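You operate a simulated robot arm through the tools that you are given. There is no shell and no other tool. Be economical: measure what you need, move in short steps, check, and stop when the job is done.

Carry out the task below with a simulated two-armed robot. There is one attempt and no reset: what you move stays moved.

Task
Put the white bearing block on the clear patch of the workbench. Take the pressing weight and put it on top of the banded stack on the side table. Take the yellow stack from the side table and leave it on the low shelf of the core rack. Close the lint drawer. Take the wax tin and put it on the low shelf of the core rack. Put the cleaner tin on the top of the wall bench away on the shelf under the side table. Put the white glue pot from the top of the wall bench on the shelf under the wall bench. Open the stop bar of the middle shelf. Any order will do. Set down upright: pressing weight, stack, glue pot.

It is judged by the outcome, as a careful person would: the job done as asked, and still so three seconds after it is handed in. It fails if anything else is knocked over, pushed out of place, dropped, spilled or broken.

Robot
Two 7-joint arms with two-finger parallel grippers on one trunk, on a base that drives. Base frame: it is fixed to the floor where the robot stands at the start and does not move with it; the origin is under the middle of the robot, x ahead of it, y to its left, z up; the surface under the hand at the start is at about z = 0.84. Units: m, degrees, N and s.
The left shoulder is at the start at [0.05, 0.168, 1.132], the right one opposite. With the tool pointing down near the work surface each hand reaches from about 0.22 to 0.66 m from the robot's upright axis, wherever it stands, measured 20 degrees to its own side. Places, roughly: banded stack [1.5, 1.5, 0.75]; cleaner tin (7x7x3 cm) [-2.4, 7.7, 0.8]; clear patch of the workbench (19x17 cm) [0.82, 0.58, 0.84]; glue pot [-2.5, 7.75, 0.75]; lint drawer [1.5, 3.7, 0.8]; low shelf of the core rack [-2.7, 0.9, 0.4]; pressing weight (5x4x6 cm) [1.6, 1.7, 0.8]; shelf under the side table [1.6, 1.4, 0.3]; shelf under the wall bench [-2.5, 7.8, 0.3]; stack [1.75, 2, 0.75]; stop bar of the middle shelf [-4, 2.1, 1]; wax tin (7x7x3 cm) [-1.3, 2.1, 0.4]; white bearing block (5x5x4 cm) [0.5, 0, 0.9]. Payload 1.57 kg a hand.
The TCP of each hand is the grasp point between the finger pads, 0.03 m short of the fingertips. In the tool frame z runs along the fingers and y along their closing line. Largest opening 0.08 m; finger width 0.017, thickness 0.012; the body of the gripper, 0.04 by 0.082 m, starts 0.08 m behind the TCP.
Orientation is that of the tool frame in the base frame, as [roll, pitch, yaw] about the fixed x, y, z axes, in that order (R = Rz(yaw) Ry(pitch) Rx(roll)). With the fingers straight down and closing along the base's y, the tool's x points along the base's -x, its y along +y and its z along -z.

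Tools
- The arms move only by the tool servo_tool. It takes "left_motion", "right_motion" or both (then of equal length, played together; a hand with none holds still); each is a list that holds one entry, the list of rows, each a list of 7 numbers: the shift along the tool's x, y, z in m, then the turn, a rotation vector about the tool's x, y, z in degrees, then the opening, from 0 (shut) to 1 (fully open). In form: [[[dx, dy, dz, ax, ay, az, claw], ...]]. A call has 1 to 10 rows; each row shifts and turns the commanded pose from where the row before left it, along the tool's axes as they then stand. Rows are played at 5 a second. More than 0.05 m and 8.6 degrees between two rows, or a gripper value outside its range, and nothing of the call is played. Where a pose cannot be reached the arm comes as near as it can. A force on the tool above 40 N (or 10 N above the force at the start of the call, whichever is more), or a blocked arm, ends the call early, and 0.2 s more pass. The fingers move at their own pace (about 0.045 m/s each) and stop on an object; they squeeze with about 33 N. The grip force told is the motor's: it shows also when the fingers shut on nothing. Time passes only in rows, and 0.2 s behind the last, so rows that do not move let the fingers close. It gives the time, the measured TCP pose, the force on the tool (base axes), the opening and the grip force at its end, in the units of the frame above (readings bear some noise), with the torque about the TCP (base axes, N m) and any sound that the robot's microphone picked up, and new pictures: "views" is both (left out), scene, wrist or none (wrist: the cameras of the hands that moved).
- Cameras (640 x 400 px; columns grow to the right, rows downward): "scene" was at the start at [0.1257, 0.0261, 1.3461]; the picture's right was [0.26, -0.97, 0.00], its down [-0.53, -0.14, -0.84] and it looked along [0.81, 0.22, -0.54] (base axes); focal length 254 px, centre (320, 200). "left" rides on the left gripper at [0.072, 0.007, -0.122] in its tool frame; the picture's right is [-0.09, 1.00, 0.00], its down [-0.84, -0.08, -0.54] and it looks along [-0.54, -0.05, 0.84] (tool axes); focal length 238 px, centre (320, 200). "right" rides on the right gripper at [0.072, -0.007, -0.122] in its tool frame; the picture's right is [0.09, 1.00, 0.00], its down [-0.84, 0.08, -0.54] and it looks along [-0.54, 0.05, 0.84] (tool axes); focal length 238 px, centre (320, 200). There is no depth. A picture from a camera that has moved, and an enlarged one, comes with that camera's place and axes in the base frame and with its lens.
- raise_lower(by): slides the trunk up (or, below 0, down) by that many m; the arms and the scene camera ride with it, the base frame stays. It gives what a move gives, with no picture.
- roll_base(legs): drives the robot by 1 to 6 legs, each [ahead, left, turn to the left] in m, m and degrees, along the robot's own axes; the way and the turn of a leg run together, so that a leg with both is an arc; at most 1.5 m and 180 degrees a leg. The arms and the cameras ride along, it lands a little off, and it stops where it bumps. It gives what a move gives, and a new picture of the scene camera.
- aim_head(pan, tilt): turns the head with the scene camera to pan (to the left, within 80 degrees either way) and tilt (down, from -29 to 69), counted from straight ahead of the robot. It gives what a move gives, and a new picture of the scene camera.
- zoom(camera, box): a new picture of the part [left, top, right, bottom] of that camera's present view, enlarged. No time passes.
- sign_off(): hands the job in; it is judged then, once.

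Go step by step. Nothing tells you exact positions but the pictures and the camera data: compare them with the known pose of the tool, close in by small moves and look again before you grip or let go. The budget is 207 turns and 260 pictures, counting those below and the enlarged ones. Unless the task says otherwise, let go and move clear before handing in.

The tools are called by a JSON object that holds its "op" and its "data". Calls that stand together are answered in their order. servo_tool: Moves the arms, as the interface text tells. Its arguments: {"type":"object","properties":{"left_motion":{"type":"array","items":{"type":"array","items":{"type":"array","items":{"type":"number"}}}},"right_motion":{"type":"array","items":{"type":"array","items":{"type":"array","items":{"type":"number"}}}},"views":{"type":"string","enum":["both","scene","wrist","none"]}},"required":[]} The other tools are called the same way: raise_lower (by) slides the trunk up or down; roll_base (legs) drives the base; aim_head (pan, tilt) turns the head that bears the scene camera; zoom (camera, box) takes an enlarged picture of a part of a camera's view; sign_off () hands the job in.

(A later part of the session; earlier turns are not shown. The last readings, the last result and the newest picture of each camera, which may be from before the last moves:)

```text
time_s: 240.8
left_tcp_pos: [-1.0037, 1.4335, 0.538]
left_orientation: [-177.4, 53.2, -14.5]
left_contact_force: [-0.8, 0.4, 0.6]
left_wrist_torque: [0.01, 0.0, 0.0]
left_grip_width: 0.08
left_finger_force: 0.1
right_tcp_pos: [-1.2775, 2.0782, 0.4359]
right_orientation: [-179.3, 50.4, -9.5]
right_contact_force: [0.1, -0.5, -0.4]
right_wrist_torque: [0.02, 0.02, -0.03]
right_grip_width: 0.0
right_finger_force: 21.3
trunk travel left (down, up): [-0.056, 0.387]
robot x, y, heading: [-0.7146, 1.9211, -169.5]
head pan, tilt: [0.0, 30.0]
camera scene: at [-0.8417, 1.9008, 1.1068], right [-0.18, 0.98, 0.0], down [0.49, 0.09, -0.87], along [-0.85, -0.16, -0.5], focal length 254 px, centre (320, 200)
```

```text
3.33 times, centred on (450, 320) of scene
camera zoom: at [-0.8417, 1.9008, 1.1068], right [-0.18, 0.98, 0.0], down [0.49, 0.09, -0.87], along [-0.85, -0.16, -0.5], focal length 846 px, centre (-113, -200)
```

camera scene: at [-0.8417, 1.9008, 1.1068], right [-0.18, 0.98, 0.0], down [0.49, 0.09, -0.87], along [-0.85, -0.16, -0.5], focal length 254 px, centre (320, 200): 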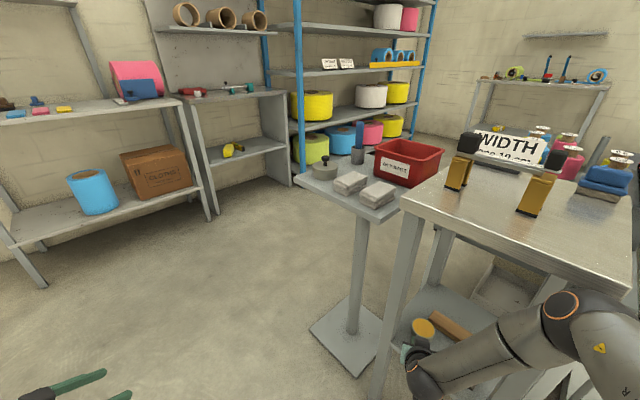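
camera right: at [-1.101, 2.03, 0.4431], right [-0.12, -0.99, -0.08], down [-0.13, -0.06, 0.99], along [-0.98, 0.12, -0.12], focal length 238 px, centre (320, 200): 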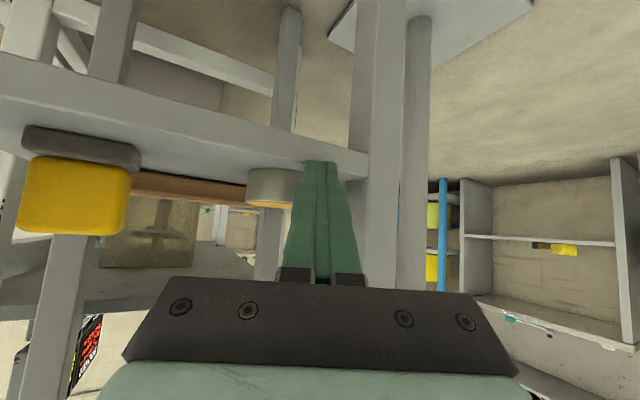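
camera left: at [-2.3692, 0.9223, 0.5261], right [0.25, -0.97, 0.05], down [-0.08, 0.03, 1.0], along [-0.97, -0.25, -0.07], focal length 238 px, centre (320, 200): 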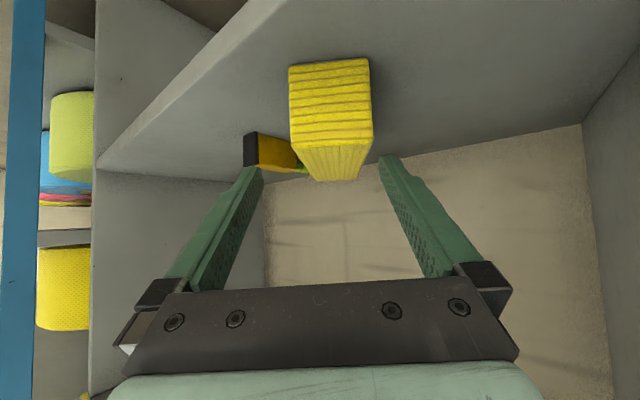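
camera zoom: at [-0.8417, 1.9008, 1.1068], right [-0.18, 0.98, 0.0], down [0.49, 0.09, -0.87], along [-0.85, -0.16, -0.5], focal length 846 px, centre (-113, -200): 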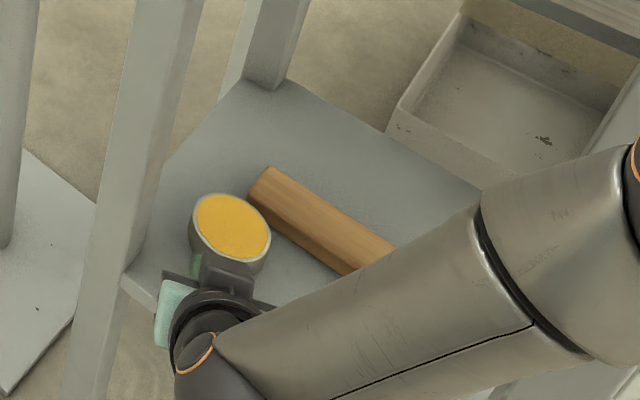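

The tin moved clear of the leg, to about [−1.329, 2.105], without touching the brush. I back off, open and line up.

{"op": "roll_base", "data": {"legs": [[-0.09, 0.014, 0]]}}

{"op": "servo_tool", "data": {"right_motion": [[[0, 0, 0, 0, 0, 0, 1], [0, 0, 0, 0, 0, 0, 1], [0, 0, 0, 0, 0, 0, 1], [0, 0, 0, 0, 0, 0, 1]]], "views": "wrist"}}

```text
time_s: 241.9
left_tcp_pos: [-0.9136, 1.4358, 0.5362]
left_orientation: [-177.4, 53.2, -14.5]
left_contact_force: [0.0, 0.2, 0.1]
left_wrist_torque: [-0.03, -0.03, -0.02]
left_grip_width: 0.0799
left_finger_force: 0.0
right_tcp_pos: [-1.1876, 2.0809, 0.4352]
right_orientation: [-179.3, 50.3, -9.4]
right_contact_force: [0.7, -0.7, -0.2]
right_wrist_torque: [-0.01, -0.05, 0.04]
right_grip_width: 0.0002
right_finger_force: 21.0
trunk travel left (down, up): [-0.056, 0.387]
robot x, y, heading: [-0.6227, 1.927, -169.5]
head pan, tilt: [0.0, 30.0]
camera scene: at [-0.7516, 1.9035, 1.1068], right [-0.18, 0.98, 0.0], down [0.49, 0.09, -0.87], along [-0.85, -0.16, -0.5], focal length 254 px, centre (320, 200)
```

scene: 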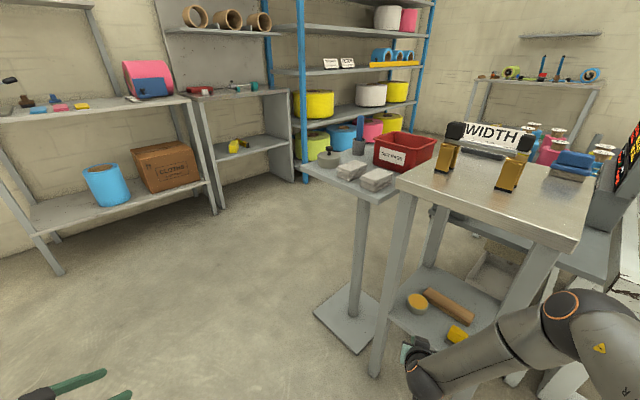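

```text
time_s: 242.9
left_tcp_pos: [-0.912, 1.4352, 0.5377]
left_orientation: [-177.4, 53.1, -14.6]
left_contact_force: [-0.2, 0.2, -0.4]
left_wrist_torque: [0.0, 0.01, 0.04]
left_grip_width: 0.0802
left_finger_force: 0.0
right_tcp_pos: [-1.1881, 2.0798, 0.4359]
right_orientation: [-179.2, 50.5, -9.4]
right_contact_force: [0.3, 0.3, 0.0]
right_wrist_torque: [0.01, -0.02, -0.03]
right_grip_width: 0.08
right_finger_force: 0.1
trunk travel left (down, up): [-0.056, 0.387]
robot x, y, heading: [-0.6228, 1.9239, -169.4]
head pan, tilt: [0.0, 30.0]
camera right: at [-1.0493, 2.0617, 0.4573], right [-0.11, -0.99, -0.08], down [-0.13, -0.06, 0.99], along [-0.98, 0.12, -0.12], focal length 238 px, centre (320, 200)
```

right: 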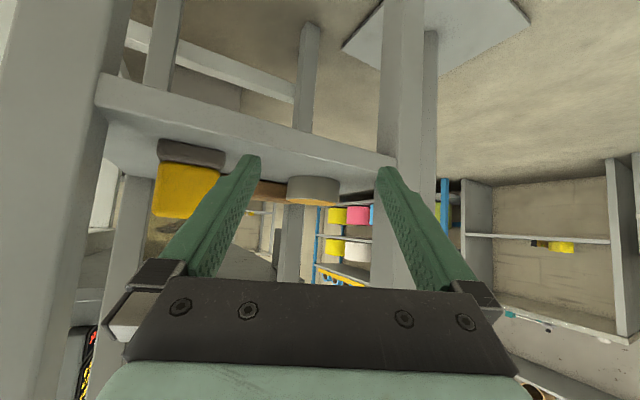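

Well aligned. I lower 5 mm and advance along the hand's pointing direction.

{"op": "raise_lower", "data": {"by": -0.005}}

{"op": "roll_base", "data": {"legs": [[0.085, -0.031, 0]]}}

{"op": "servo_tool", "data": {"right_motion": [[[0, 0, 0, 0, 0, 0, 1]]], "views": "wrist"}}

```text
time_s: 243.4
left_tcp_pos: [-0.9142, 1.4346, 0.5327]
left_orientation: [-177.5, 53.2, -14.5]
left_contact_force: [-1.0, 0.4, -0.6]
left_wrist_torque: [-0.02, -0.02, 0.0]
left_grip_width: 0.08
left_finger_force: 0.1
right_tcp_pos: [-1.1888, 2.0803, 0.4302]
right_orientation: [-179.3, 50.4, -9.5]
right_contact_force: [-0.8, -0.2, 0.6]
right_wrist_torque: [-0.03, -0.02, 0.0]
right_grip_width: 0.08
right_finger_force: 0.1
trunk travel left (down, up): [-0.051, 0.392]
robot x, y, heading: [-0.6224, 1.9232, -169.6]
head pan, tilt: [0.0, 30.0]
```

```text
time_s: 244.6
left_tcp_pos: [-1.0016, 1.45, 0.5323]
left_orientation: [-177.4, 53.3, -14.4]
left_contact_force: [0.4, 0.2, -0.1]
left_wrist_torque: [0.01, 0.01, 0.01]
left_grip_width: 0.08
left_finger_force: 0.0
right_tcp_pos: [-1.2765, 2.0942, 0.4299]
right_orientation: [-179.3, 50.4, -9.6]
right_contact_force: [-1.2, -0.1, -0.6]
right_wrist_torque: [-0.03, -0.02, -0.01]
right_grip_width: 0.0801
right_finger_force: 0.1
trunk travel left (down, up): [-0.051, 0.392]
robot x, y, heading: [-0.7129, 1.9379, -169.9]
head pan, tilt: [0.0, 30.0]
camera scene: at [-0.8403, 1.9181, 1.1018], right [-0.18, 0.98, 0.0], down [0.49, 0.09, -0.87], along [-0.85, -0.16, -0.5], focal length 254 px, centre (320, 200)
```

scene: 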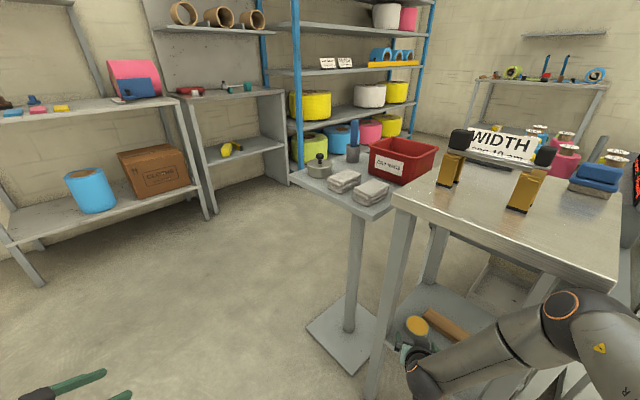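

```text
time_s: 245.0
left_tcp_pos: [-1.0022, 1.45, 0.5319]
left_orientation: [-177.4, 53.2, -14.5]
left_contact_force: [0.0, -0.1, 0.1]
left_wrist_torque: [-0.01, 0.01, 0.02]
left_grip_width: 0.0801
left_finger_force: 0.1
right_tcp_pos: [-1.2773, 2.0959, 0.4302]
right_orientation: [-179.4, 50.4, -9.5]
right_contact_force: [0.2, -0.4, 0.3]
right_wrist_torque: [0.03, -0.02, -0.02]
right_grip_width: 0.08
right_finger_force: 0.1
trunk travel left (down, up): [-0.051, 0.392]
robot x, y, heading: [-0.7104, 1.9409, -169.3]
head pan, tilt: [0.0, 30.0]
camera right: at [-1.1381, 2.0762, 0.4524], right [-0.11, -0.99, -0.08], down [-0.13, -0.06, 0.99], along [-0.98, 0.12, -0.12], focal length 238 px, centre (320, 200)
```

right: 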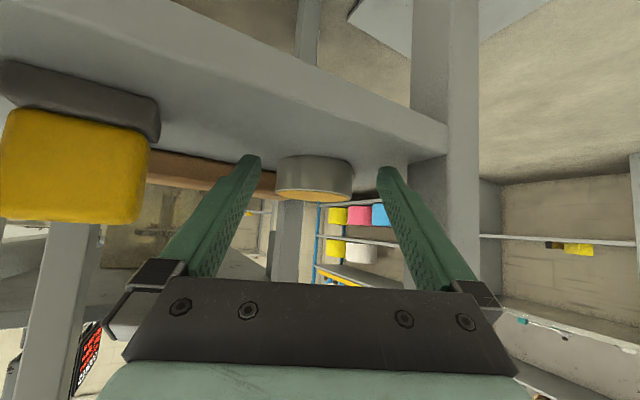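

{"op": "roll_base", "data": {"legs": [[0.049, -0.018, 0]]}}

{"op": "servo_tool", "data": {"right_motion": [[[0, 0, 0, 0, 0, 0, 1]]], "views": "wrist"}}

{"op": "zoom", "data": {"camera": "scene", "box": [360, 260, 520, 380]}}

```text
time_s: 245.8
left_tcp_pos: [-1.0155, 1.4516, 0.5346]
left_orientation: [-177.3, 53.5, -14.8]
left_contact_force: [0.0, -0.2, 0.4]
left_wrist_torque: [0.0, 0.0, -0.03]
left_grip_width: 0.0799
left_finger_force: 0.2
right_tcp_pos: [-1.2801, 2.0956, 0.4268]
right_orientation: [-178.9, 50.1, -9.3]
right_contact_force: [7.6, 3.3, 17.5]
right_wrist_torque: [-0.56, 0.26, 0.26]
right_grip_width: 0.0759
right_finger_force: 0.1
trunk travel left (down, up): [-0.051, 0.392]
robot x, y, heading: [-0.723, 1.9402, -169.7]
head pan, tilt: [0.0, 30.0]
stopped in leg 1: the robot was blocked; the commanded pose is now the measured one
camera scene: at [-0.8482, 1.9184, 1.1029], right [-0.18, 0.98, 0.0], down [0.49, 0.09, -0.87], along [-0.85, -0.15, -0.5], focal length 254 px, centre (320, 200)
```

scene: 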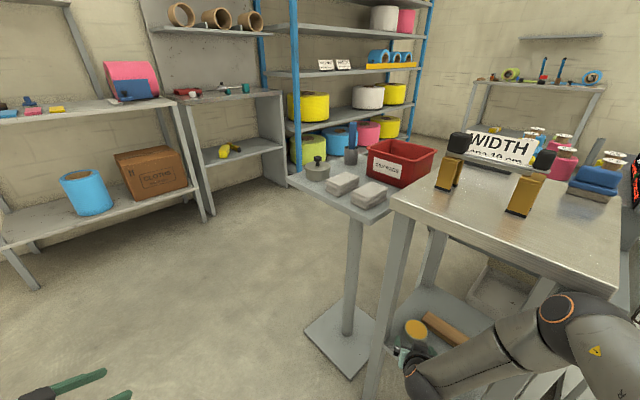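

```text
time_s: 246.2
left_tcp_pos: [-1.015, 1.4514, 0.5346]
left_orientation: [-177.5, 53.6, -14.8]
left_contact_force: [-0.7, 0.1, -0.8]
left_wrist_torque: [0.01, 0.02, 0.04]
left_grip_width: 0.08
left_finger_force: 0.2
right_tcp_pos: [-1.2809, 2.0946, 0.4269]
right_orientation: [-179.2, 50.2, -9.3]
right_contact_force: [11.0, 3.8, 26.7]
right_wrist_torque: [-0.88, 0.37, 0.15]
right_grip_width: 0.0755
right_finger_force: 0.1
trunk travel left (down, up): [-0.051, 0.392]
robot x, y, heading: [-0.7222, 1.9409, -169.9]
head pan, tilt: [0.0, 30.0]
camera right: at [-1.1417, 2.0761, 0.4489], right [-0.11, -0.99, -0.08], down [-0.13, -0.06, 0.99], along [-0.98, 0.12, -0.13], focal length 238 px, centre (320, 200)
```

right: 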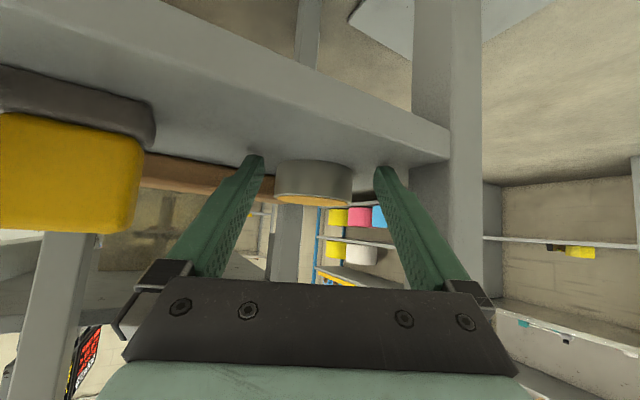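

```text
3.33 times, centred on (440, 320) of scene
camera zoom: at [-0.8478, 1.9184, 1.1026], right [-0.18, 0.98, 0.0], down [0.49, 0.09, -0.87], along [-0.86, -0.15, -0.49], focal length 846 px, centre (-80, -200)
```

zoom: 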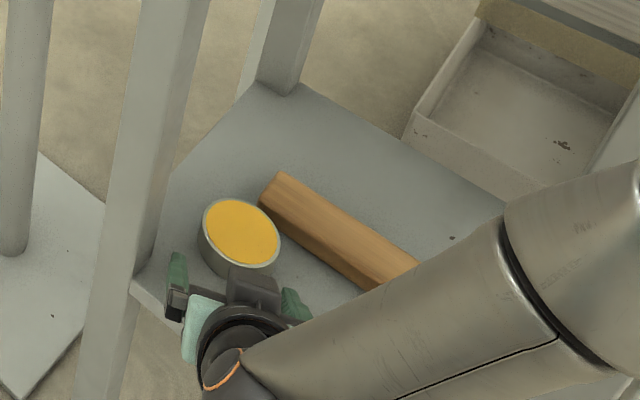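

A fingertip is riding on the shelf surface (shelf ≈0.402). I raise 8 mm and advance again.

{"op": "raise_lower", "data": {"by": 0.008}}

{"op": "servo_tool", "data": {"right_motion": [[[0, 0, 0, 0, 0, 0, 1], [0, 0, 0, 0, 0, 0, 1]]], "views": "wrist"}}

```text
time_s: 246.7
left_tcp_pos: [-1.0159, 1.4523, 0.5399]
left_orientation: [-177.5, 53.4, -14.8]
left_contact_force: [0.0, -0.5, -0.3]
left_wrist_torque: [-0.03, 0.0, -0.02]
left_grip_width: 0.08
left_finger_force: 0.0
right_tcp_pos: [-1.2778, 2.0956, 0.4269]
right_orientation: [-178.7, 50.1, -9.4]
right_contact_force: [-25.0, 4.5, 26.1]
right_wrist_torque: [-0.88, 1.3, -1.03]
right_grip_width: 0.0796
right_finger_force: 0.1
trunk travel left (down, up): [-0.059, 0.384]
robot x, y, heading: [-0.7206, 1.9387, -169.6]
head pan, tilt: [0.0, 30.0]
```

```text
time_s: 247.3
left_tcp_pos: [-1.0159, 1.4523, 0.5414]
left_orientation: [-177.6, 53.4, -14.9]
left_contact_force: [0.1, 0.4, 0.4]
left_wrist_torque: [0.02, 0.0, 0.01]
left_grip_width: 0.0799
left_finger_force: 0.2
right_tcp_pos: [-1.2775, 2.0971, 0.4266]
right_orientation: [-178.6, 50.1, -9.1]
right_contact_force: [-28.6, 3.9, 28.0]
right_wrist_torque: [-0.96, 1.44, -1.14]
right_grip_width: 0.08
right_finger_force: 0.1
trunk travel left (down, up): [-0.059, 0.384]
robot x, y, heading: [-0.7215, 1.9425, -169.8]
head pan, tilt: [0.0, 30.0]
camera right: at [-1.1385, 2.0768, 0.4493], right [-0.12, -0.99, -0.09], down [-0.14, -0.07, 0.99], along [-0.98, 0.13, -0.13], focal length 238 px, centre (320, 200)
```

right: 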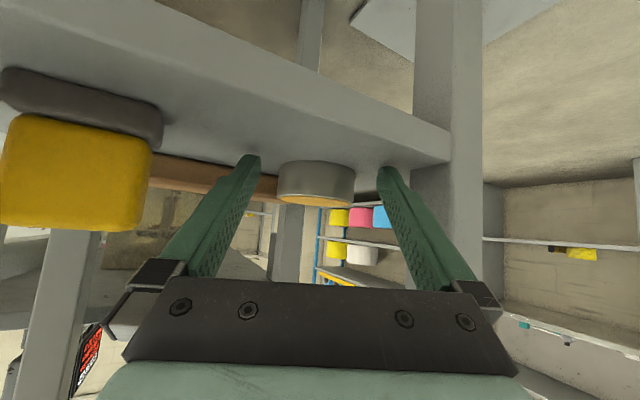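

The forearm is apparently touching the stand's right leg. I back off, then will approach from a direction turned 10° clockwise, clearing that leg.

{"op": "roll_base", "data": {"legs": [[-0.12, 0.04, 0]]}}

{"op": "servo_tool", "data": {"right_motion": [[[0, 0, 0, 0, 0, 0, 1], [0, 0, 0, 0, 0, 0, 1]]], "views": "none"}}

{"op": "zoom", "data": {"camera": "scene", "box": [360, 240, 560, 390]}}

```text
time_s: 248.1
left_tcp_pos: [-1.0133, 1.4522, 0.5429]
left_orientation: [-177.5, 53.3, -14.8]
left_contact_force: [-1.2, 0.2, 0.2]
left_wrist_torque: [0.0, 0.0, 0.01]
left_grip_width: 0.08
left_finger_force: 0.0
right_tcp_pos: [-1.2752, 2.0948, 0.4271]
right_orientation: [-178.7, 50.0, -9.1]
right_contact_force: [0.1, -0.4, -0.3]
right_wrist_torque: [0.0, -0.01, 0.0]
right_grip_width: 0.08
right_finger_force: 0.1
trunk travel left (down, up): [-0.059, 0.384]
robot x, y, heading: [-0.7201, 1.9392, -169.7]
head pan, tilt: [0.0, 30.0]
stopped in leg 1: the robot was blocked; the commanded pose is now the measured one
camera scene: at [-0.8496, 1.9194, 1.1108], right [-0.18, 0.98, 0.0], down [0.49, 0.09, -0.87], along [-0.85, -0.16, -0.5], focal length 254 px, centre (320, 200)
```

scene: 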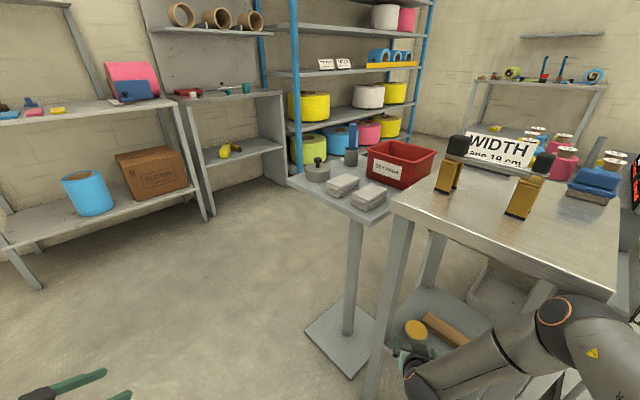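

```text
time_s: 248.7
left_tcp_pos: [-1.0145, 1.4521, 0.5406]
left_orientation: [-177.4, 53.2, -14.8]
left_contact_force: [0.2, 0.5, -0.5]
left_wrist_torque: [-0.01, 0.0, 0.0]
left_grip_width: 0.0801
left_finger_force: 0.0
right_tcp_pos: [-1.2761, 2.0951, 0.4257]
right_orientation: [-178.6, 50.0, -9.0]
right_contact_force: [0.3, 0.0, 1.4]
right_wrist_torque: [-0.02, 0.03, 0.01]
right_grip_width: 0.0799
right_finger_force: 0.0
trunk travel left (down, up): [-0.059, 0.384]
robot x, y, heading: [-0.7176, 1.9369, -169.5]
head pan, tilt: [0.0, 30.0]
```

```text
2.67 times, centred on (460, 315) of scene
camera zoom: at [-0.8494, 1.9193, 1.1099], right [-0.18, 0.98, 0.0], down [0.49, 0.09, -0.87], along [-0.85, -0.15, -0.5], focal length 677 px, centre (-53, -107)
```

zoom: 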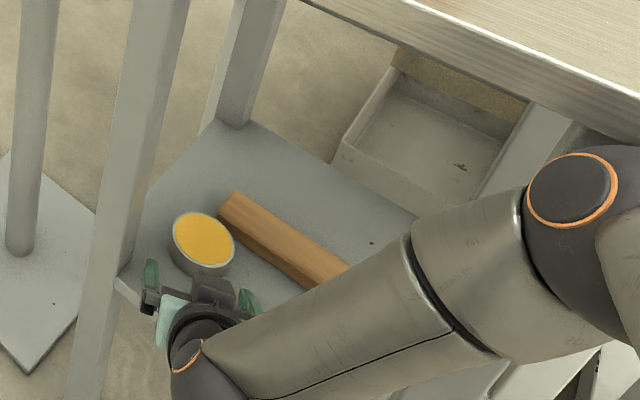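

Backing was refused; I try a small straight retreat.

{"op": "roll_base", "data": {"legs": [[-0.03, -0.004, 0]]}}

```text
time_s: 249.5
left_tcp_pos: [-0.9837, 1.4612, 0.5409]
left_orientation: [-177.5, 53.2, -14.8]
left_contact_force: [-0.8, 0.2, 1.2]
left_wrist_torque: [-0.01, 0.01, -0.01]
left_grip_width: 0.0803
left_finger_force: 0.0
right_tcp_pos: [-1.2474, 2.1045, 0.4266]
right_orientation: [-178.6, 49.9, -9.0]
right_contact_force: [2.7, -0.9, 3.5]
right_wrist_torque: [-0.14, -0.02, 0.12]
right_grip_width: 0.0796
right_finger_force: 0.1
trunk travel left (down, up): [-0.059, 0.384]
robot x, y, heading: [-0.6947, 1.9489, -169.6]
head pan, tilt: [0.0, 30.0]
camera scene: at [-0.8208, 1.9285, 1.1098], right [-0.18, 0.98, 0.0], down [0.49, 0.09, -0.87], along [-0.85, -0.16, -0.5], focal length 254 px, centre (320, 200)
```

scene: 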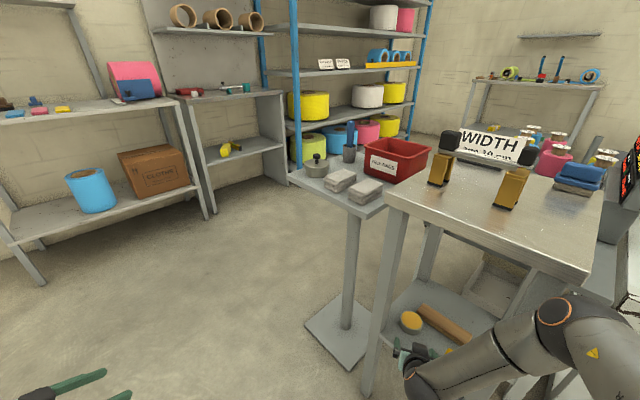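

{"op": "raise_lower", "data": {"by": 0.01}}

{"op": "roll_base", "data": {"legs": [[-0.08, 0, 0], [0, 0, -10]]}}

{"op": "aim_head", "data": {"pan": -25, "tilt": 40}}

{"op": "servo_tool", "data": {"right_motion": [[[0, 0, 0, 0, 0, 0, 1]]], "views": "wrist"}}

```text
time_s: 250.1
left_tcp_pos: [-0.9846, 1.4618, 0.55]
left_orientation: [-177.5, 53.2, -14.9]
left_contact_force: [-0.3, 0.6, 0.6]
left_wrist_torque: [0.01, -0.01, -0.03]
left_grip_width: 0.0801
left_finger_force: 0.0
right_tcp_pos: [-1.2471, 2.1039, 0.4358]
right_orientation: [-178.5, 50.0, -9.0]
right_contact_force: [0.2, 0.6, 0.9]
right_wrist_torque: [-0.02, -0.05, 0.0]
right_grip_width: 0.0797
right_finger_force: 0.0
trunk travel left (down, up): [-0.069, 0.374]
robot x, y, heading: [-0.6911, 1.9507, -169.5]
head pan, tilt: [0.0, 30.0]
```

```text
time_s: 251.7
left_tcp_pos: [-0.956, 1.5076, 0.5504]
left_orientation: [-177.4, 53.2, -20.7]
left_contact_force: [0.5, 0.4, -0.2]
left_wrist_torque: [0.04, 0.02, -0.02]
left_grip_width: 0.08
left_finger_force: 0.2
right_tcp_pos: [-1.1568, 2.1557, 0.44]
right_orientation: [178.9, 50.0, -14.7]
right_contact_force: [-6.8, -9.5, -6.7]
right_wrist_torque: [-0.29, 0.0, 0.31]
right_grip_width: 0.0704
right_finger_force: 0.0
trunk travel left (down, up): [-0.069, 0.374]
robot x, y, heading: [-0.6133, 1.9605, -175.7]
head pan, tilt: [0.0, 30.0]
stopped in leg 2: the force on the tool passed its limit at 55 N (the readings are from after the stop); the commanded pose is now the measured one
camera scene: at [-0.7458, 1.9555, 1.1198], right [-0.08, 1.0, 0.0], down [0.5, 0.04, -0.87], along [-0.86, -0.07, -0.5], focal length 254 px, centre (320, 200)
```

scene: 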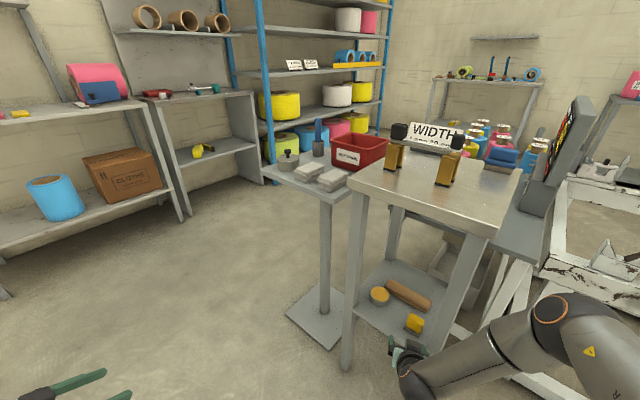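

```text
time_s: 252.6
left_tcp_pos: [-0.9553, 1.5085, 0.5516]
left_orientation: [-177.5, 53.2, -20.8]
left_contact_force: [-0.5, 0.1, 0.0]
left_wrist_torque: [0.03, -0.04, 0.02]
left_grip_width: 0.0804
left_finger_force: 0.0
right_tcp_pos: [-1.1553, 2.1574, 0.4404]
right_orientation: [179.2, 50.0, -14.7]
right_contact_force: [-4.3, -16.0, -4.4]
right_wrist_torque: [-0.13, -0.01, 0.22]
right_grip_width: 0.0654
right_finger_force: 0.1
trunk travel left (down, up): [-0.069, 0.374]
robot x, y, heading: [-0.6143, 1.9636, -175.8]
head pan, tilt: [-25.0, 40.0]
camera scene: at [-0.7347, 1.9923, 1.1044], right [0.35, 0.94, 0.0], down [0.6, -0.23, -0.77], along [-0.72, 0.27, -0.64], focal length 254 px, centre (320, 200)
```

scene: 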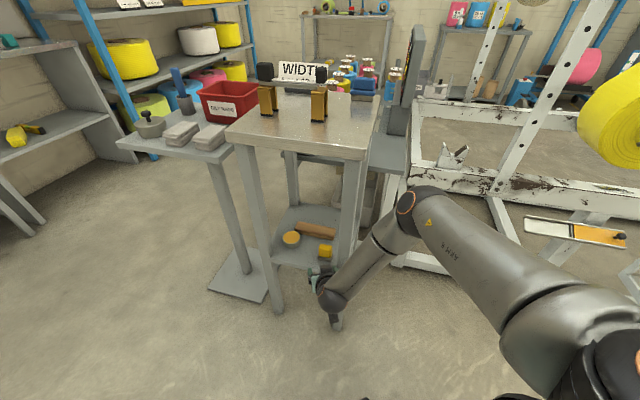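

```text
time_s: 253.0
left_tcp_pos: [-0.9567, 1.5073, 0.5499]
left_orientation: [-177.5, 53.2, -20.6]
left_contact_force: [0.8, -1.0, -0.7]
left_wrist_torque: [0.01, 0.0, 0.01]
left_grip_width: 0.0801
left_finger_force: 0.0
right_tcp_pos: [-1.155, 2.1581, 0.4403]
right_orientation: [179.3, 50.0, -14.7]
right_contact_force: [-3.9, -16.6, -1.1]
right_wrist_torque: [-0.04, 0.02, 0.1]
right_grip_width: 0.0643
right_finger_force: 0.1
trunk travel left (down, up): [-0.069, 0.374]
robot x, y, heading: [-0.6175, 1.9667, -175.5]
head pan, tilt: [-25.0, 40.0]
camera right: at [-1.018, 2.1294, 0.4631], right [-0.19, -0.98, -0.06], down [-0.14, -0.04, 0.99], along [-0.97, 0.19, -0.13], focal length 238 px, centre (320, 200)
```

right: 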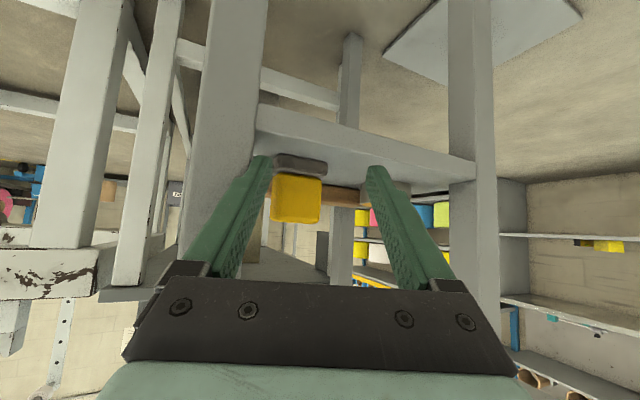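

A finger is pressed against the stand's right leg after the turn. I back straight off.

{"op": "roll_base", "data": {"legs": [[-0.01, 0.02, 0], [-0.15, 0.03, 0]]}}

{"op": "zoom", "data": {"camera": "scene", "box": [200, 100, 440, 350]}}

```text
time_s: 254.9
left_tcp_pos: [-0.7916, 1.4701, 0.5517]
left_orientation: [-177.5, 53.2, -20.8]
left_contact_force: [-0.3, 0.1, -0.3]
left_wrist_torque: [0.01, 0.01, 0.04]
left_grip_width: 0.0801
left_finger_force: 0.0
right_tcp_pos: [-0.9928, 2.121, 0.4405]
right_orientation: [179.3, 50.0, -14.7]
right_contact_force: [-0.1, -1.0, 1.4]
right_wrist_torque: [-0.02, 0.01, -0.06]
right_grip_width: 0.0799
right_finger_force: 0.0
trunk travel left (down, up): [-0.069, 0.374]
robot x, y, heading: [-0.4529, 1.9245, -175.4]
head pan, tilt: [-25.0, 40.0]
camera scene: at [-0.5714, 1.955, 1.1044], right [0.35, 0.94, 0.0], down [0.6, -0.23, -0.77], along [-0.72, 0.27, -0.64], focal length 254 px, centre (320, 200)
```

scene: 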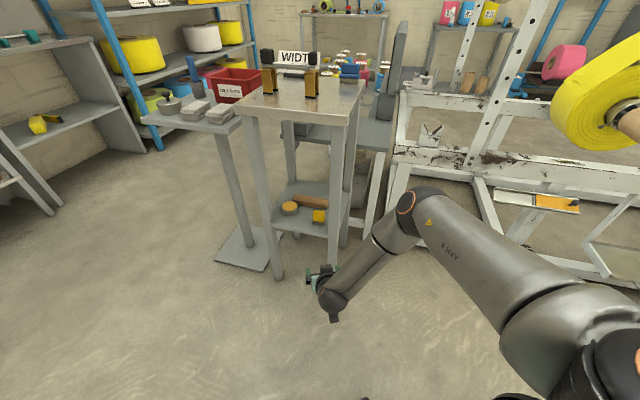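

```text
1.60 times, centred on (320, 225) of scene
camera zoom: at [-0.5714, 1.955, 1.1044], right [0.35, 0.94, 0.0], down [0.6, -0.23, -0.77], along [-0.72, 0.27, -0.64], focal length 406 px, centre (320, 160)
```

zoom: 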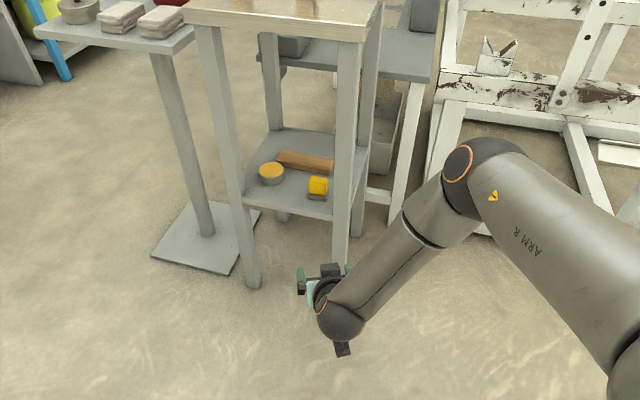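

The right forearm can't clear that leg, so I'll switch to the left arm (elbow stays behind). First I tuck the right hand up and reposition the base to the front-right of the stand.

{"op": "servo_tool", "data": {"right_motion": [[[0, 0, -0.045, 0, 0, 0, 1], [0, 0, -0.045, 0, 0, 0, 1], [0, 0, -0.045, 0, 0, 0, 1], [0, 0, -0.045, 0, 0, 0, 1], [0, 0.03, -0.03, 0, 0, 0, 1]]], "views": "none"}}

{"op": "roll_base", "data": {"legs": [[0.1, -0.392, 0], [0, 0, -16], [0.06, 0, 0]]}}

{"op": "aim_head", "data": {"pan": 20, "tilt": 40}}

```text
time_s: 256.1
left_tcp_pos: [-0.7921, 1.4699, 0.5509]
left_orientation: [-177.4, 53.1, -20.8]
left_contact_force: [0.1, 0.1, 1.2]
left_wrist_torque: [-0.01, -0.02, 0.0]
left_grip_width: 0.08
left_finger_force: 0.0
right_tcp_pos: [-0.8438, 2.0528, 0.5761]
right_orientation: [179.4, 50.2, -14.8]
right_contact_force: [0.4, 0.3, 0.5]
right_wrist_torque: [0.0, -0.01, -0.01]
right_grip_width: 0.0799
right_finger_force: 0.1
trunk travel left (down, up): [-0.069, 0.374]
robot x, y, heading: [-0.4547, 1.9256, -175.6]
head pan, tilt: [-25.0, 40.0]
```

```text
time_s: 261.5
left_tcp_pos: [-1.091, 1.975, 0.5513]
left_orientation: [-177.5, 53.2, -36.5]
left_contact_force: [0.1, 0.1, -0.2]
left_wrist_torque: [-0.04, 0.04, 0.0]
left_grip_width: 0.0799
left_finger_force: 0.2
right_tcp_pos: [-0.9806, 2.5505, 0.575]
right_orientation: [179.3, 50.1, -30.6]
right_contact_force: [0.0, -1.2, 0.5]
right_wrist_torque: [0.0, 0.02, -0.02]
right_grip_width: 0.08
right_finger_force: 0.1
trunk travel left (down, up): [-0.069, 0.374]
robot x, y, heading: [-0.6416, 2.3185, 168.7]
head pan, tilt: [-25.0, 40.0]
camera scene: at [-0.7465, 2.3816, 1.1044], right [0.59, 0.8, 0.0], down [0.52, -0.38, -0.77], along [-0.62, 0.45, -0.64], focal length 254 px, centre (320, 200)
```

scene: 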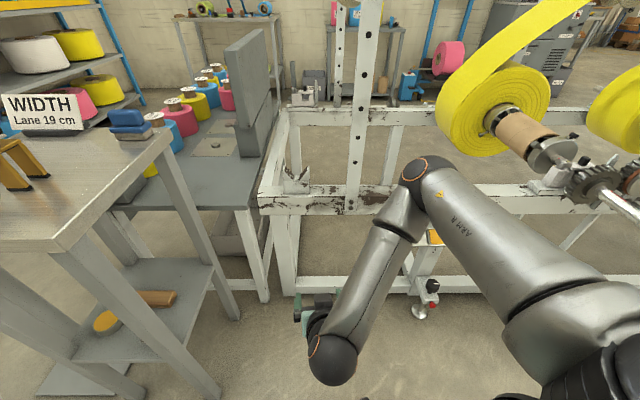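

```text
time_s: 262.7
left_tcp_pos: [-1.091, 1.9754, 0.5508]
left_orientation: [-177.4, 53.3, -36.4]
left_contact_force: [0.0, 0.0, 0.4]
left_wrist_torque: [0.0, 0.02, 0.01]
left_grip_width: 0.0801
left_finger_force: 0.1
right_tcp_pos: [-0.9815, 2.5509, 0.5761]
right_orientation: [179.3, 49.9, -30.6]
right_contact_force: [-0.3, -0.6, 0.5]
right_wrist_torque: [0.0, 0.02, 0.0]
right_grip_width: 0.0799
right_finger_force: 0.1
trunk travel left (down, up): [-0.069, 0.374]
robot x, y, heading: [-0.6432, 2.3203, 168.7]
head pan, tilt: [20.0, 40.0]
camera scene: at [-0.7622, 2.3185, 1.1044], right [-0.15, 0.99, 0.0], down [0.64, 0.1, -0.77], along [-0.76, -0.11, -0.64], focal length 254 px, centre (320, 200)
```

scene: 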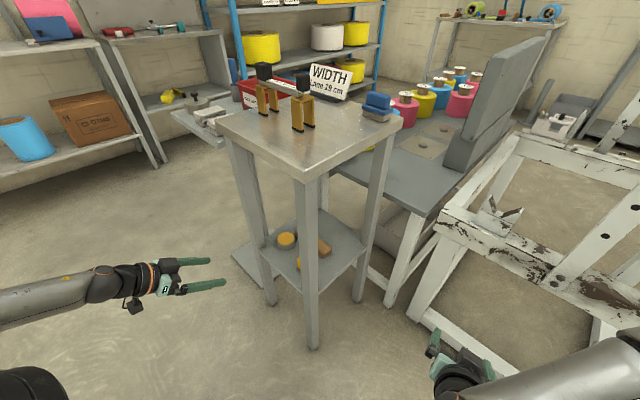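

The left hand comes in from a good direction here. I level and lower it, lower the trunk, and turn 6° so it points at ~150°.

{"op": "servo_tool", "data": {"left_motion": [[[0.024, 0, 0.018, -2.6, 0, 0, 1], [0.024, 0, 0.018, 0, 0, 0, 1], [0, 0, 0, 0, 0, 0, 1]]], "views": "none"}}

{"op": "raise_lower", "data": {"by": -0.053}}

{"op": "servo_tool", "data": {"left_motion": [[[0, 0, 0, 0, 0, 0, 1]]], "views": "wrist"}}

```text
time_s: 263.5
left_tcp_pos: [-1.0908, 1.9755, 0.4895]
left_orientation: [179.9, 53.2, -36.5]
left_contact_force: [-0.3, -0.2, 0.8]
left_wrist_torque: [0.03, -0.02, -0.03]
left_grip_width: 0.0803
left_finger_force: 0.1
right_tcp_pos: [-0.9809, 2.5504, 0.5754]
right_orientation: [179.5, 50.1, -30.6]
right_contact_force: [1.1, 0.1, -0.6]
right_wrist_torque: [0.0, 0.0, -0.02]
right_grip_width: 0.0802
right_finger_force: 0.0
trunk travel left (down, up): [-0.069, 0.374]
robot x, y, heading: [-0.6377, 2.3167, 168.6]
head pan, tilt: [20.0, 40.0]
```

```text
time_s: 264.4
left_tcp_pos: [-1.0902, 1.9761, 0.4371]
left_orientation: [179.9, 53.2, -36.7]
left_contact_force: [0.1, 0.1, -0.1]
left_wrist_torque: [-0.02, -0.02, 0.01]
left_grip_width: 0.0799
left_finger_force: 0.0
right_tcp_pos: [-0.9807, 2.5494, 0.5225]
right_orientation: [179.2, 49.9, -30.5]
right_contact_force: [0.2, -0.6, -0.3]
right_wrist_torque: [0.03, -0.01, -0.01]
right_grip_width: 0.0802
right_finger_force: 0.0
trunk travel left (down, up): [-0.016, 0.427]
robot x, y, heading: [-0.637, 2.3204, 168.3]
head pan, tilt: [20.0, 40.0]
```

```text
time_s: 264.8
left_tcp_pos: [-1.0905, 1.9757, 0.4364]
left_orientation: [179.8, 53.2, -36.5]
left_contact_force: [0.2, -0.7, 0.1]
left_wrist_torque: [0.0, -0.01, -0.03]
left_grip_width: 0.0797
left_finger_force: 0.0
right_tcp_pos: [-0.9805, 2.5504, 0.5225]
right_orientation: [179.5, 50.0, -30.7]
right_contact_force: [0.2, -0.3, -0.8]
right_wrist_torque: [0.01, -0.01, -0.02]
right_grip_width: 0.0797
right_finger_force: 0.1
trunk travel left (down, up): [-0.016, 0.427]
robot x, y, heading: [-0.6406, 2.3223, 168.4]
head pan, tilt: [20.0, 40.0]
camera left: at [-0.9813, 1.8883, 0.4524], right [-0.64, -0.77, 0.07], down [-0.01, 0.1, 0.99], along [-0.77, 0.63, -0.07], focal length 238 px, centre (320, 200)
```

left: 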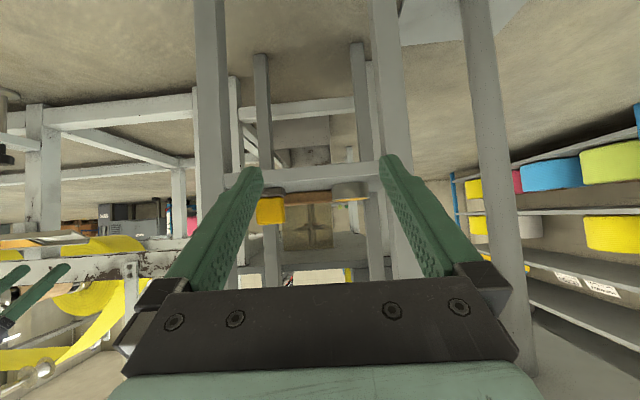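

The right arm would hit the machine as I move in, so I fold it up into the compact pose first.

{"op": "servo_tool", "data": {"right_motion": [[[-0.0345, 0, -0.029, 0, 0, 0, 1], [-0.0345, 0, -0.029, 0, 0, 0, 1], [-0.0345, 0, -0.029, 0, 0, 0, 1], [-0.0345, 0, -0.029, 0, 0, 0, 1], [-0.0345, 0, -0.029, 0, 0, 0, 1], [-0.0345, 0, -0.029, 0, 0, 0, 1], [-0.0345, 0, -0.029, 0, 0, 0, 1], [0, 0, 0, 0, 8.5, 0, 1], [0, 0, 0, 0, 8.5, 0, 1], [0, 0, 0, 0, 8.5, 0, 1]]], "views": "none"}}

{"op": "servo_tool", "data": {"right_motion": [[[0, 0, 0, 0, 8.5, 0, 1], [0, 0, 0, 0, 8.5, 0, 1], [0, 0, 0, 0, 7.5, 0, 1], [0.04, -0.03, 0, 0, 0, 0, 1], [0.04, -0.03, 0, 0, 0, 0, 1], [0.04, -0.03, 0, 0, 0, 0, 1]]], "views": "scene"}}

```text
time_s: 267.0
left_tcp_pos: [-1.0905, 1.976, 0.4368]
left_orientation: [179.9, 53.3, -36.4]
left_contact_force: [0.3, 0.3, 0.2]
left_wrist_torque: [0.03, -0.01, 0.0]
left_grip_width: 0.0798
left_finger_force: 0.1
right_tcp_pos: [-0.979, 2.5515, 0.8387]
right_orientation: [179.6, 24.4, -30.2]
right_contact_force: [-0.1, 0.4, 0.3]
right_wrist_torque: [-0.04, -0.01, -0.01]
right_grip_width: 0.08
right_finger_force: 0.1
trunk travel left (down, up): [-0.016, 0.427]
robot x, y, heading: [-0.6411, 2.3215, 168.7]
head pan, tilt: [20.0, 40.0]
```

```text
time_s: 268.4
left_tcp_pos: [-1.0905, 1.9756, 0.4363]
left_orientation: [179.9, 53.2, -36.6]
left_contact_force: [0.1, 0.0, -1.4]
left_wrist_torque: [0.02, -0.01, -0.02]
left_grip_width: 0.0798
left_finger_force: 0.1
right_tcp_pos: [-0.8305, 2.5694, 0.837]
right_orientation: [179.6, 0.1, -30.1]
right_contact_force: [0.3, -0.8, -0.9]
right_wrist_torque: [0.01, 0.0, 0.02]
right_grip_width: 0.0797
right_finger_force: 0.0
trunk travel left (down, up): [-0.016, 0.427]
robot x, y, heading: [-0.6369, 2.3201, 168.8]
head pan, tilt: [20.0, 40.0]
camera scene: at [-0.7624, 2.3184, 1.0514], right [-0.15, 0.99, 0.0], down [0.64, 0.1, -0.77], along [-0.76, -0.11, -0.64], focal length 254 px, centre (320, 200)
```

scene: 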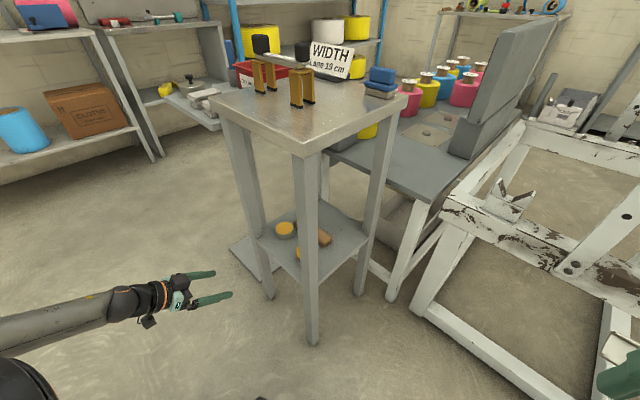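

{"op": "roll_base", "data": {"legs": [[0, 0, 8.1], [0.167, -0.121, 0]]}}

{"op": "servo_tool", "data": {"left_motion": [[[0, 0, 0, 0, 0, 0, 1]]], "views": "wrist"}}

```text
time_s: 270.7
left_tcp_pos: [-1.1986, 2.0465, 0.4371]
left_orientation: [179.9, 53.2, -28.6]
left_contact_force: [-0.3, 0.2, 0.5]
left_wrist_torque: [-0.01, 0.03, 0.0]
left_grip_width: 0.0798
left_finger_force: 0.0
right_tcp_pos: [-1.0236, 2.6718, 0.8368]
right_orientation: [179.7, 0.0, -21.9]
right_contact_force: [0.5, -0.5, 0.5]
right_wrist_torque: [0.03, 0.06, -0.01]
right_grip_width: 0.0799
right_finger_force: 0.0
trunk travel left (down, up): [-0.016, 0.427]
robot x, y, heading: [-0.7985, 2.4511, 176.9]
head pan, tilt: [20.0, 40.0]
camera scene: at [-0.9206, 2.4317, 1.0514], right [-0.29, 0.96, 0.0], down [0.62, 0.18, -0.77], along [-0.73, -0.22, -0.64], focal length 254 px, centre (320, 200)
```

scene: 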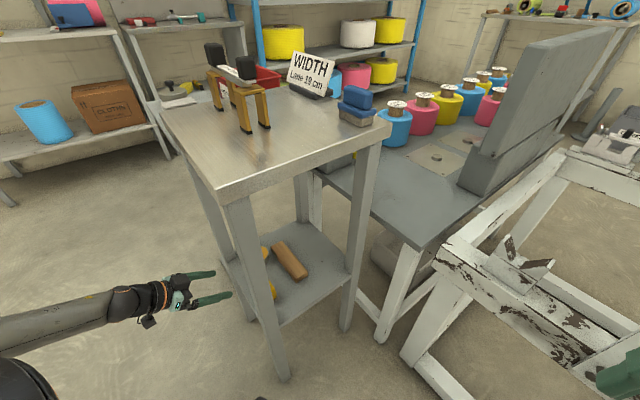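

```text
time_s: 271.1
left_tcp_pos: [-1.1983, 2.0463, 0.4364]
left_orientation: [179.9, 53.3, -28.5]
left_contact_force: [-0.3, -0.1, -0.4]
left_wrist_torque: [-0.01, 0.01, 0.01]
left_grip_width: 0.0802
left_finger_force: 0.0
right_tcp_pos: [-1.0237, 2.6714, 0.8357]
right_orientation: [179.6, -0.1, -22.0]
right_contact_force: [0.1, -0.2, 0.9]
right_wrist_torque: [-0.01, -0.03, 0.03]
right_grip_width: 0.08
right_finger_force: 0.0
trunk travel left (down, up): [-0.016, 0.427]
robot x, y, heading: [-0.7986, 2.4497, 176.8]
head pan, tilt: [20.0, 40.0]
camera left: at [-1.0775, 1.975, 0.4524], right [-0.52, -0.85, 0.07], down [-0.02, 0.1, 0.99], along [-0.85, 0.52, -0.07], focal length 238 px, centre (320, 200)
```

left: 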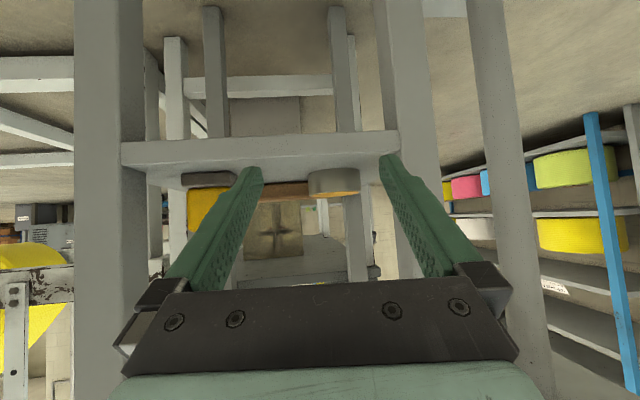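

Alignment is good with a few millimetres to the leg. I advance along the pointing direction.

{"op": "roll_base", "data": {"legs": [[0.1236, -0.0616, 0]]}}

{"op": "servo_tool", "data": {"left_motion": [[[0, 0, 0, 0, 0, 0, 1]]], "views": "wrist"}}

```text
time_s: 272.6
left_tcp_pos: [-1.3191, 2.1185, 0.4379]
left_orientation: [179.8, 53.3, -28.8]
left_contact_force: [0.5, 0.6, -0.4]
left_wrist_torque: [-0.03, -0.02, -0.02]
left_grip_width: 0.0799
left_finger_force: 0.0
right_tcp_pos: [-1.1376, 2.741, 0.8365]
right_orientation: [179.9, 1.1, -21.4]
right_contact_force: [0.0, 0.8, 0.9]
right_wrist_torque: [0.0, -0.02, 0.04]
right_grip_width: 0.08
right_finger_force: 0.1
trunk travel left (down, up): [-0.016, 0.427]
robot x, y, heading: [-0.9197, 2.5218, 176.3]
head pan, tilt: [20.0, 40.0]
stopped in leg 1: the robot was blocked; the commanded pose is now the measured one
camera scene: at [-1.0388, 2.5009, 1.0519], right [-0.28, 0.96, 0.0], down [0.61, 0.18, -0.77], along [-0.74, -0.22, -0.64], focal length 254 px, centre (320, 200)
```

scene: 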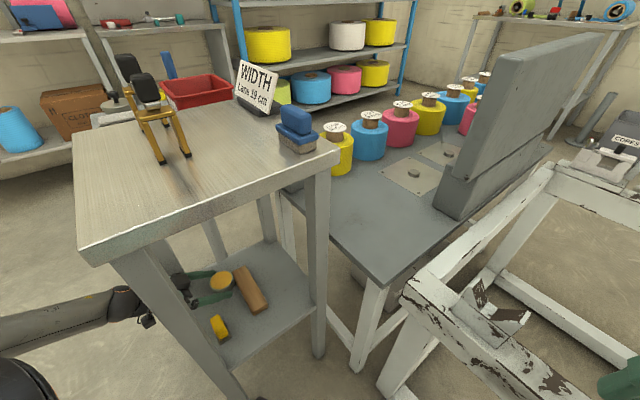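

```text
time_s: 273.0
left_tcp_pos: [-1.3198, 2.1168, 0.4373]
left_orientation: [179.8, 53.3, -28.8]
left_contact_force: [0.3, 0.1, 0.2]
left_wrist_torque: [0.01, 0.01, 0.02]
left_grip_width: 0.08
left_finger_force: 0.1
right_tcp_pos: [-1.1381, 2.7415, 0.8365]
right_orientation: [179.9, 1.0, -21.4]
right_contact_force: [-0.5, -1.2, 0.4]
right_wrist_torque: [-0.02, 0.03, 0.01]
right_grip_width: 0.0802
right_finger_force: 0.1
trunk travel left (down, up): [-0.016, 0.427]
robot x, y, heading: [-0.9219, 2.5187, 176.3]
head pan, tilt: [20.0, 40.0]
camera left: at [-1.1994, 2.0452, 0.453], right [-0.53, -0.85, 0.08], down [-0.02, 0.1, 0.99], along [-0.85, 0.52, -0.07], focal length 238 px, centre (320, 200)
```

left: 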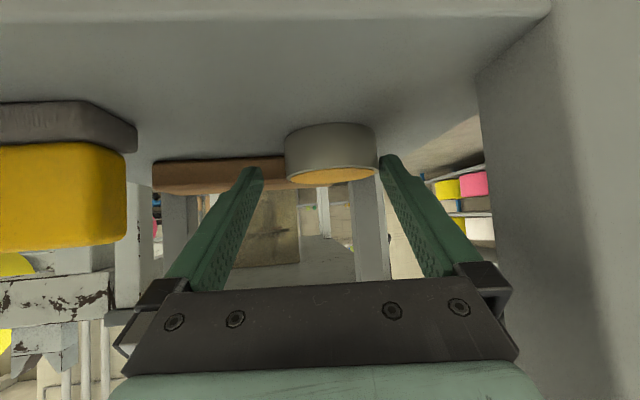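

The base stopped just short, but fingers straddle the tin with room to the leg. I reach the last 3 cm with the arm and close.

{"op": "servo_tool", "data": {"left_motion": [[[-0.009, 0.0025, 0.012, 0, 0, 0, 1], [-0.009, 0.0025, 0.012, 0, 0, 0, 1], [0, 0, 0, 0, 0, 0, 1]]], "views": "wrist"}}

```text
time_s: 273.8
left_tcp_pos: [-1.3492, 2.1274, 0.4379]
left_orientation: [179.8, 53.5, -28.8]
left_contact_force: [-0.2, -0.5, 1.4]
left_wrist_torque: [0.06, -0.01, 0.0]
left_grip_width: 0.08
left_finger_force: 0.1
right_tcp_pos: [-1.1374, 2.7409, 0.8372]
right_orientation: [179.9, 1.0, -21.4]
right_contact_force: [0.5, -0.3, -0.4]
right_wrist_torque: [0.03, 0.02, -0.04]
right_grip_width: 0.0799
right_finger_force: 0.0
trunk travel left (down, up): [-0.016, 0.427]
robot x, y, heading: [-0.9177, 2.5196, 176.3]
head pan, tilt: [20.0, 40.0]
camera left: at [-1.2283, 2.0553, 0.4535], right [-0.53, -0.85, 0.08], down [-0.02, 0.1, 0.99], along [-0.85, 0.52, -0.07], focal length 238 px, centre (320, 200)
```

left: 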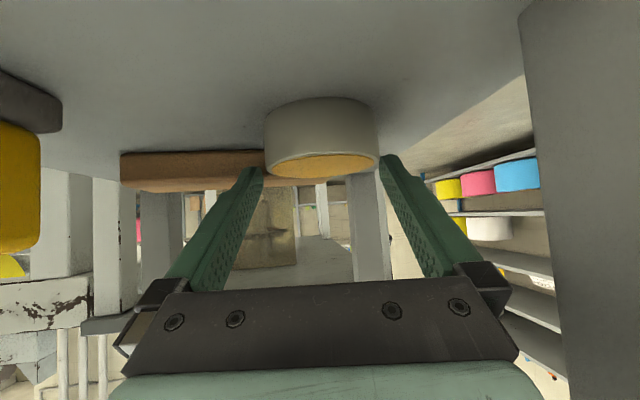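

{"op": "servo_tool", "data": {"left_motion": [[[0, 0, 0, 0, 0, 0, 0.5], [0, 0, 0, 0, 0, 0, 0], [0, 0, 0, 0, 0, 0, 0], [0, 0, 0, 0, 0, 0, 0]]], "views": "none"}}

{"op": "raise_lower", "data": {"by": 0.03}}

{"op": "servo_tool", "data": {"left_motion": [[[0, 0, 0, 0, 0, 0, 0]]], "views": "wrist"}}

```text
time_s: 274.8
left_tcp_pos: [-1.3496, 2.1271, 0.4381]
left_orientation: [179.7, 53.4, -28.8]
left_contact_force: [-1.2, -0.2, 2.5]
left_wrist_torque: [0.08, -0.01, 0.06]
left_grip_width: 0.0585
left_finger_force: 33.3
right_tcp_pos: [-1.1386, 2.7417, 0.8359]
right_orientation: [179.8, 1.0, -21.5]
right_contact_force: [-0.4, -0.4, 0.1]
right_wrist_torque: [0.0, 0.01, -0.03]
right_grip_width: 0.08
right_finger_force: 0.0
trunk travel left (down, up): [-0.016, 0.427]
robot x, y, heading: [-0.9182, 2.5226, 176.4]
head pan, tilt: [20.0, 40.0]
```

```text
time_s: 275.6
left_tcp_pos: [-1.3489, 2.1274, 0.4688]
left_orientation: [179.7, 53.3, -29.0]
left_contact_force: [-0.9, -0.6, -0.2]
left_wrist_torque: [-0.02, -0.03, 0.0]
left_grip_width: 0.0
left_finger_force: 21.6
right_tcp_pos: [-1.1377, 2.7419, 0.8668]
right_orientation: [179.7, 1.1, -21.6]
right_contact_force: [1.2, 0.6, -0.2]
right_wrist_torque: [0.02, -0.01, 0.02]
right_grip_width: 0.0801
right_finger_force: 0.1
trunk travel left (down, up): [-0.046, 0.397]
robot x, y, heading: [-0.9218, 2.5165, 176.4]
head pan, tilt: [20.0, 40.0]
```

```text
time_s: 275.9
left_tcp_pos: [-1.3498, 2.1284, 0.4688]
left_orientation: [179.6, 53.3, -28.9]
left_contact_force: [0.3, 0.0, -0.9]
left_wrist_torque: [-0.01, -0.01, 0.01]
left_grip_width: 0.0002
left_finger_force: 21.4
right_tcp_pos: [-1.1376, 2.7421, 0.8666]
right_orientation: [179.7, 1.0, -21.5]
right_contact_force: [0.3, 0.0, 0.1]
right_wrist_torque: [-0.03, 0.03, -0.02]
right_grip_width: 0.08
right_finger_force: 0.0
trunk travel left (down, up): [-0.046, 0.397]
robot x, y, heading: [-0.9191, 2.5209, 176.3]
head pan, tilt: [20.0, 40.0]
camera left: at [-1.228, 2.0556, 0.4843], right [-0.53, -0.85, 0.08], down [-0.02, 0.1, 0.99], along [-0.85, 0.52, -0.07], focal length 238 px, centre (320, 200)
```

left: 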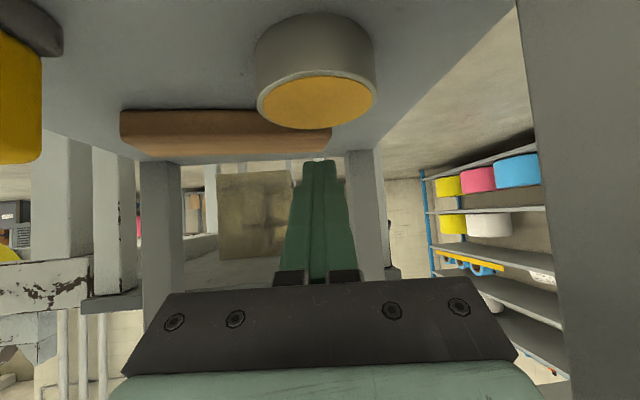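

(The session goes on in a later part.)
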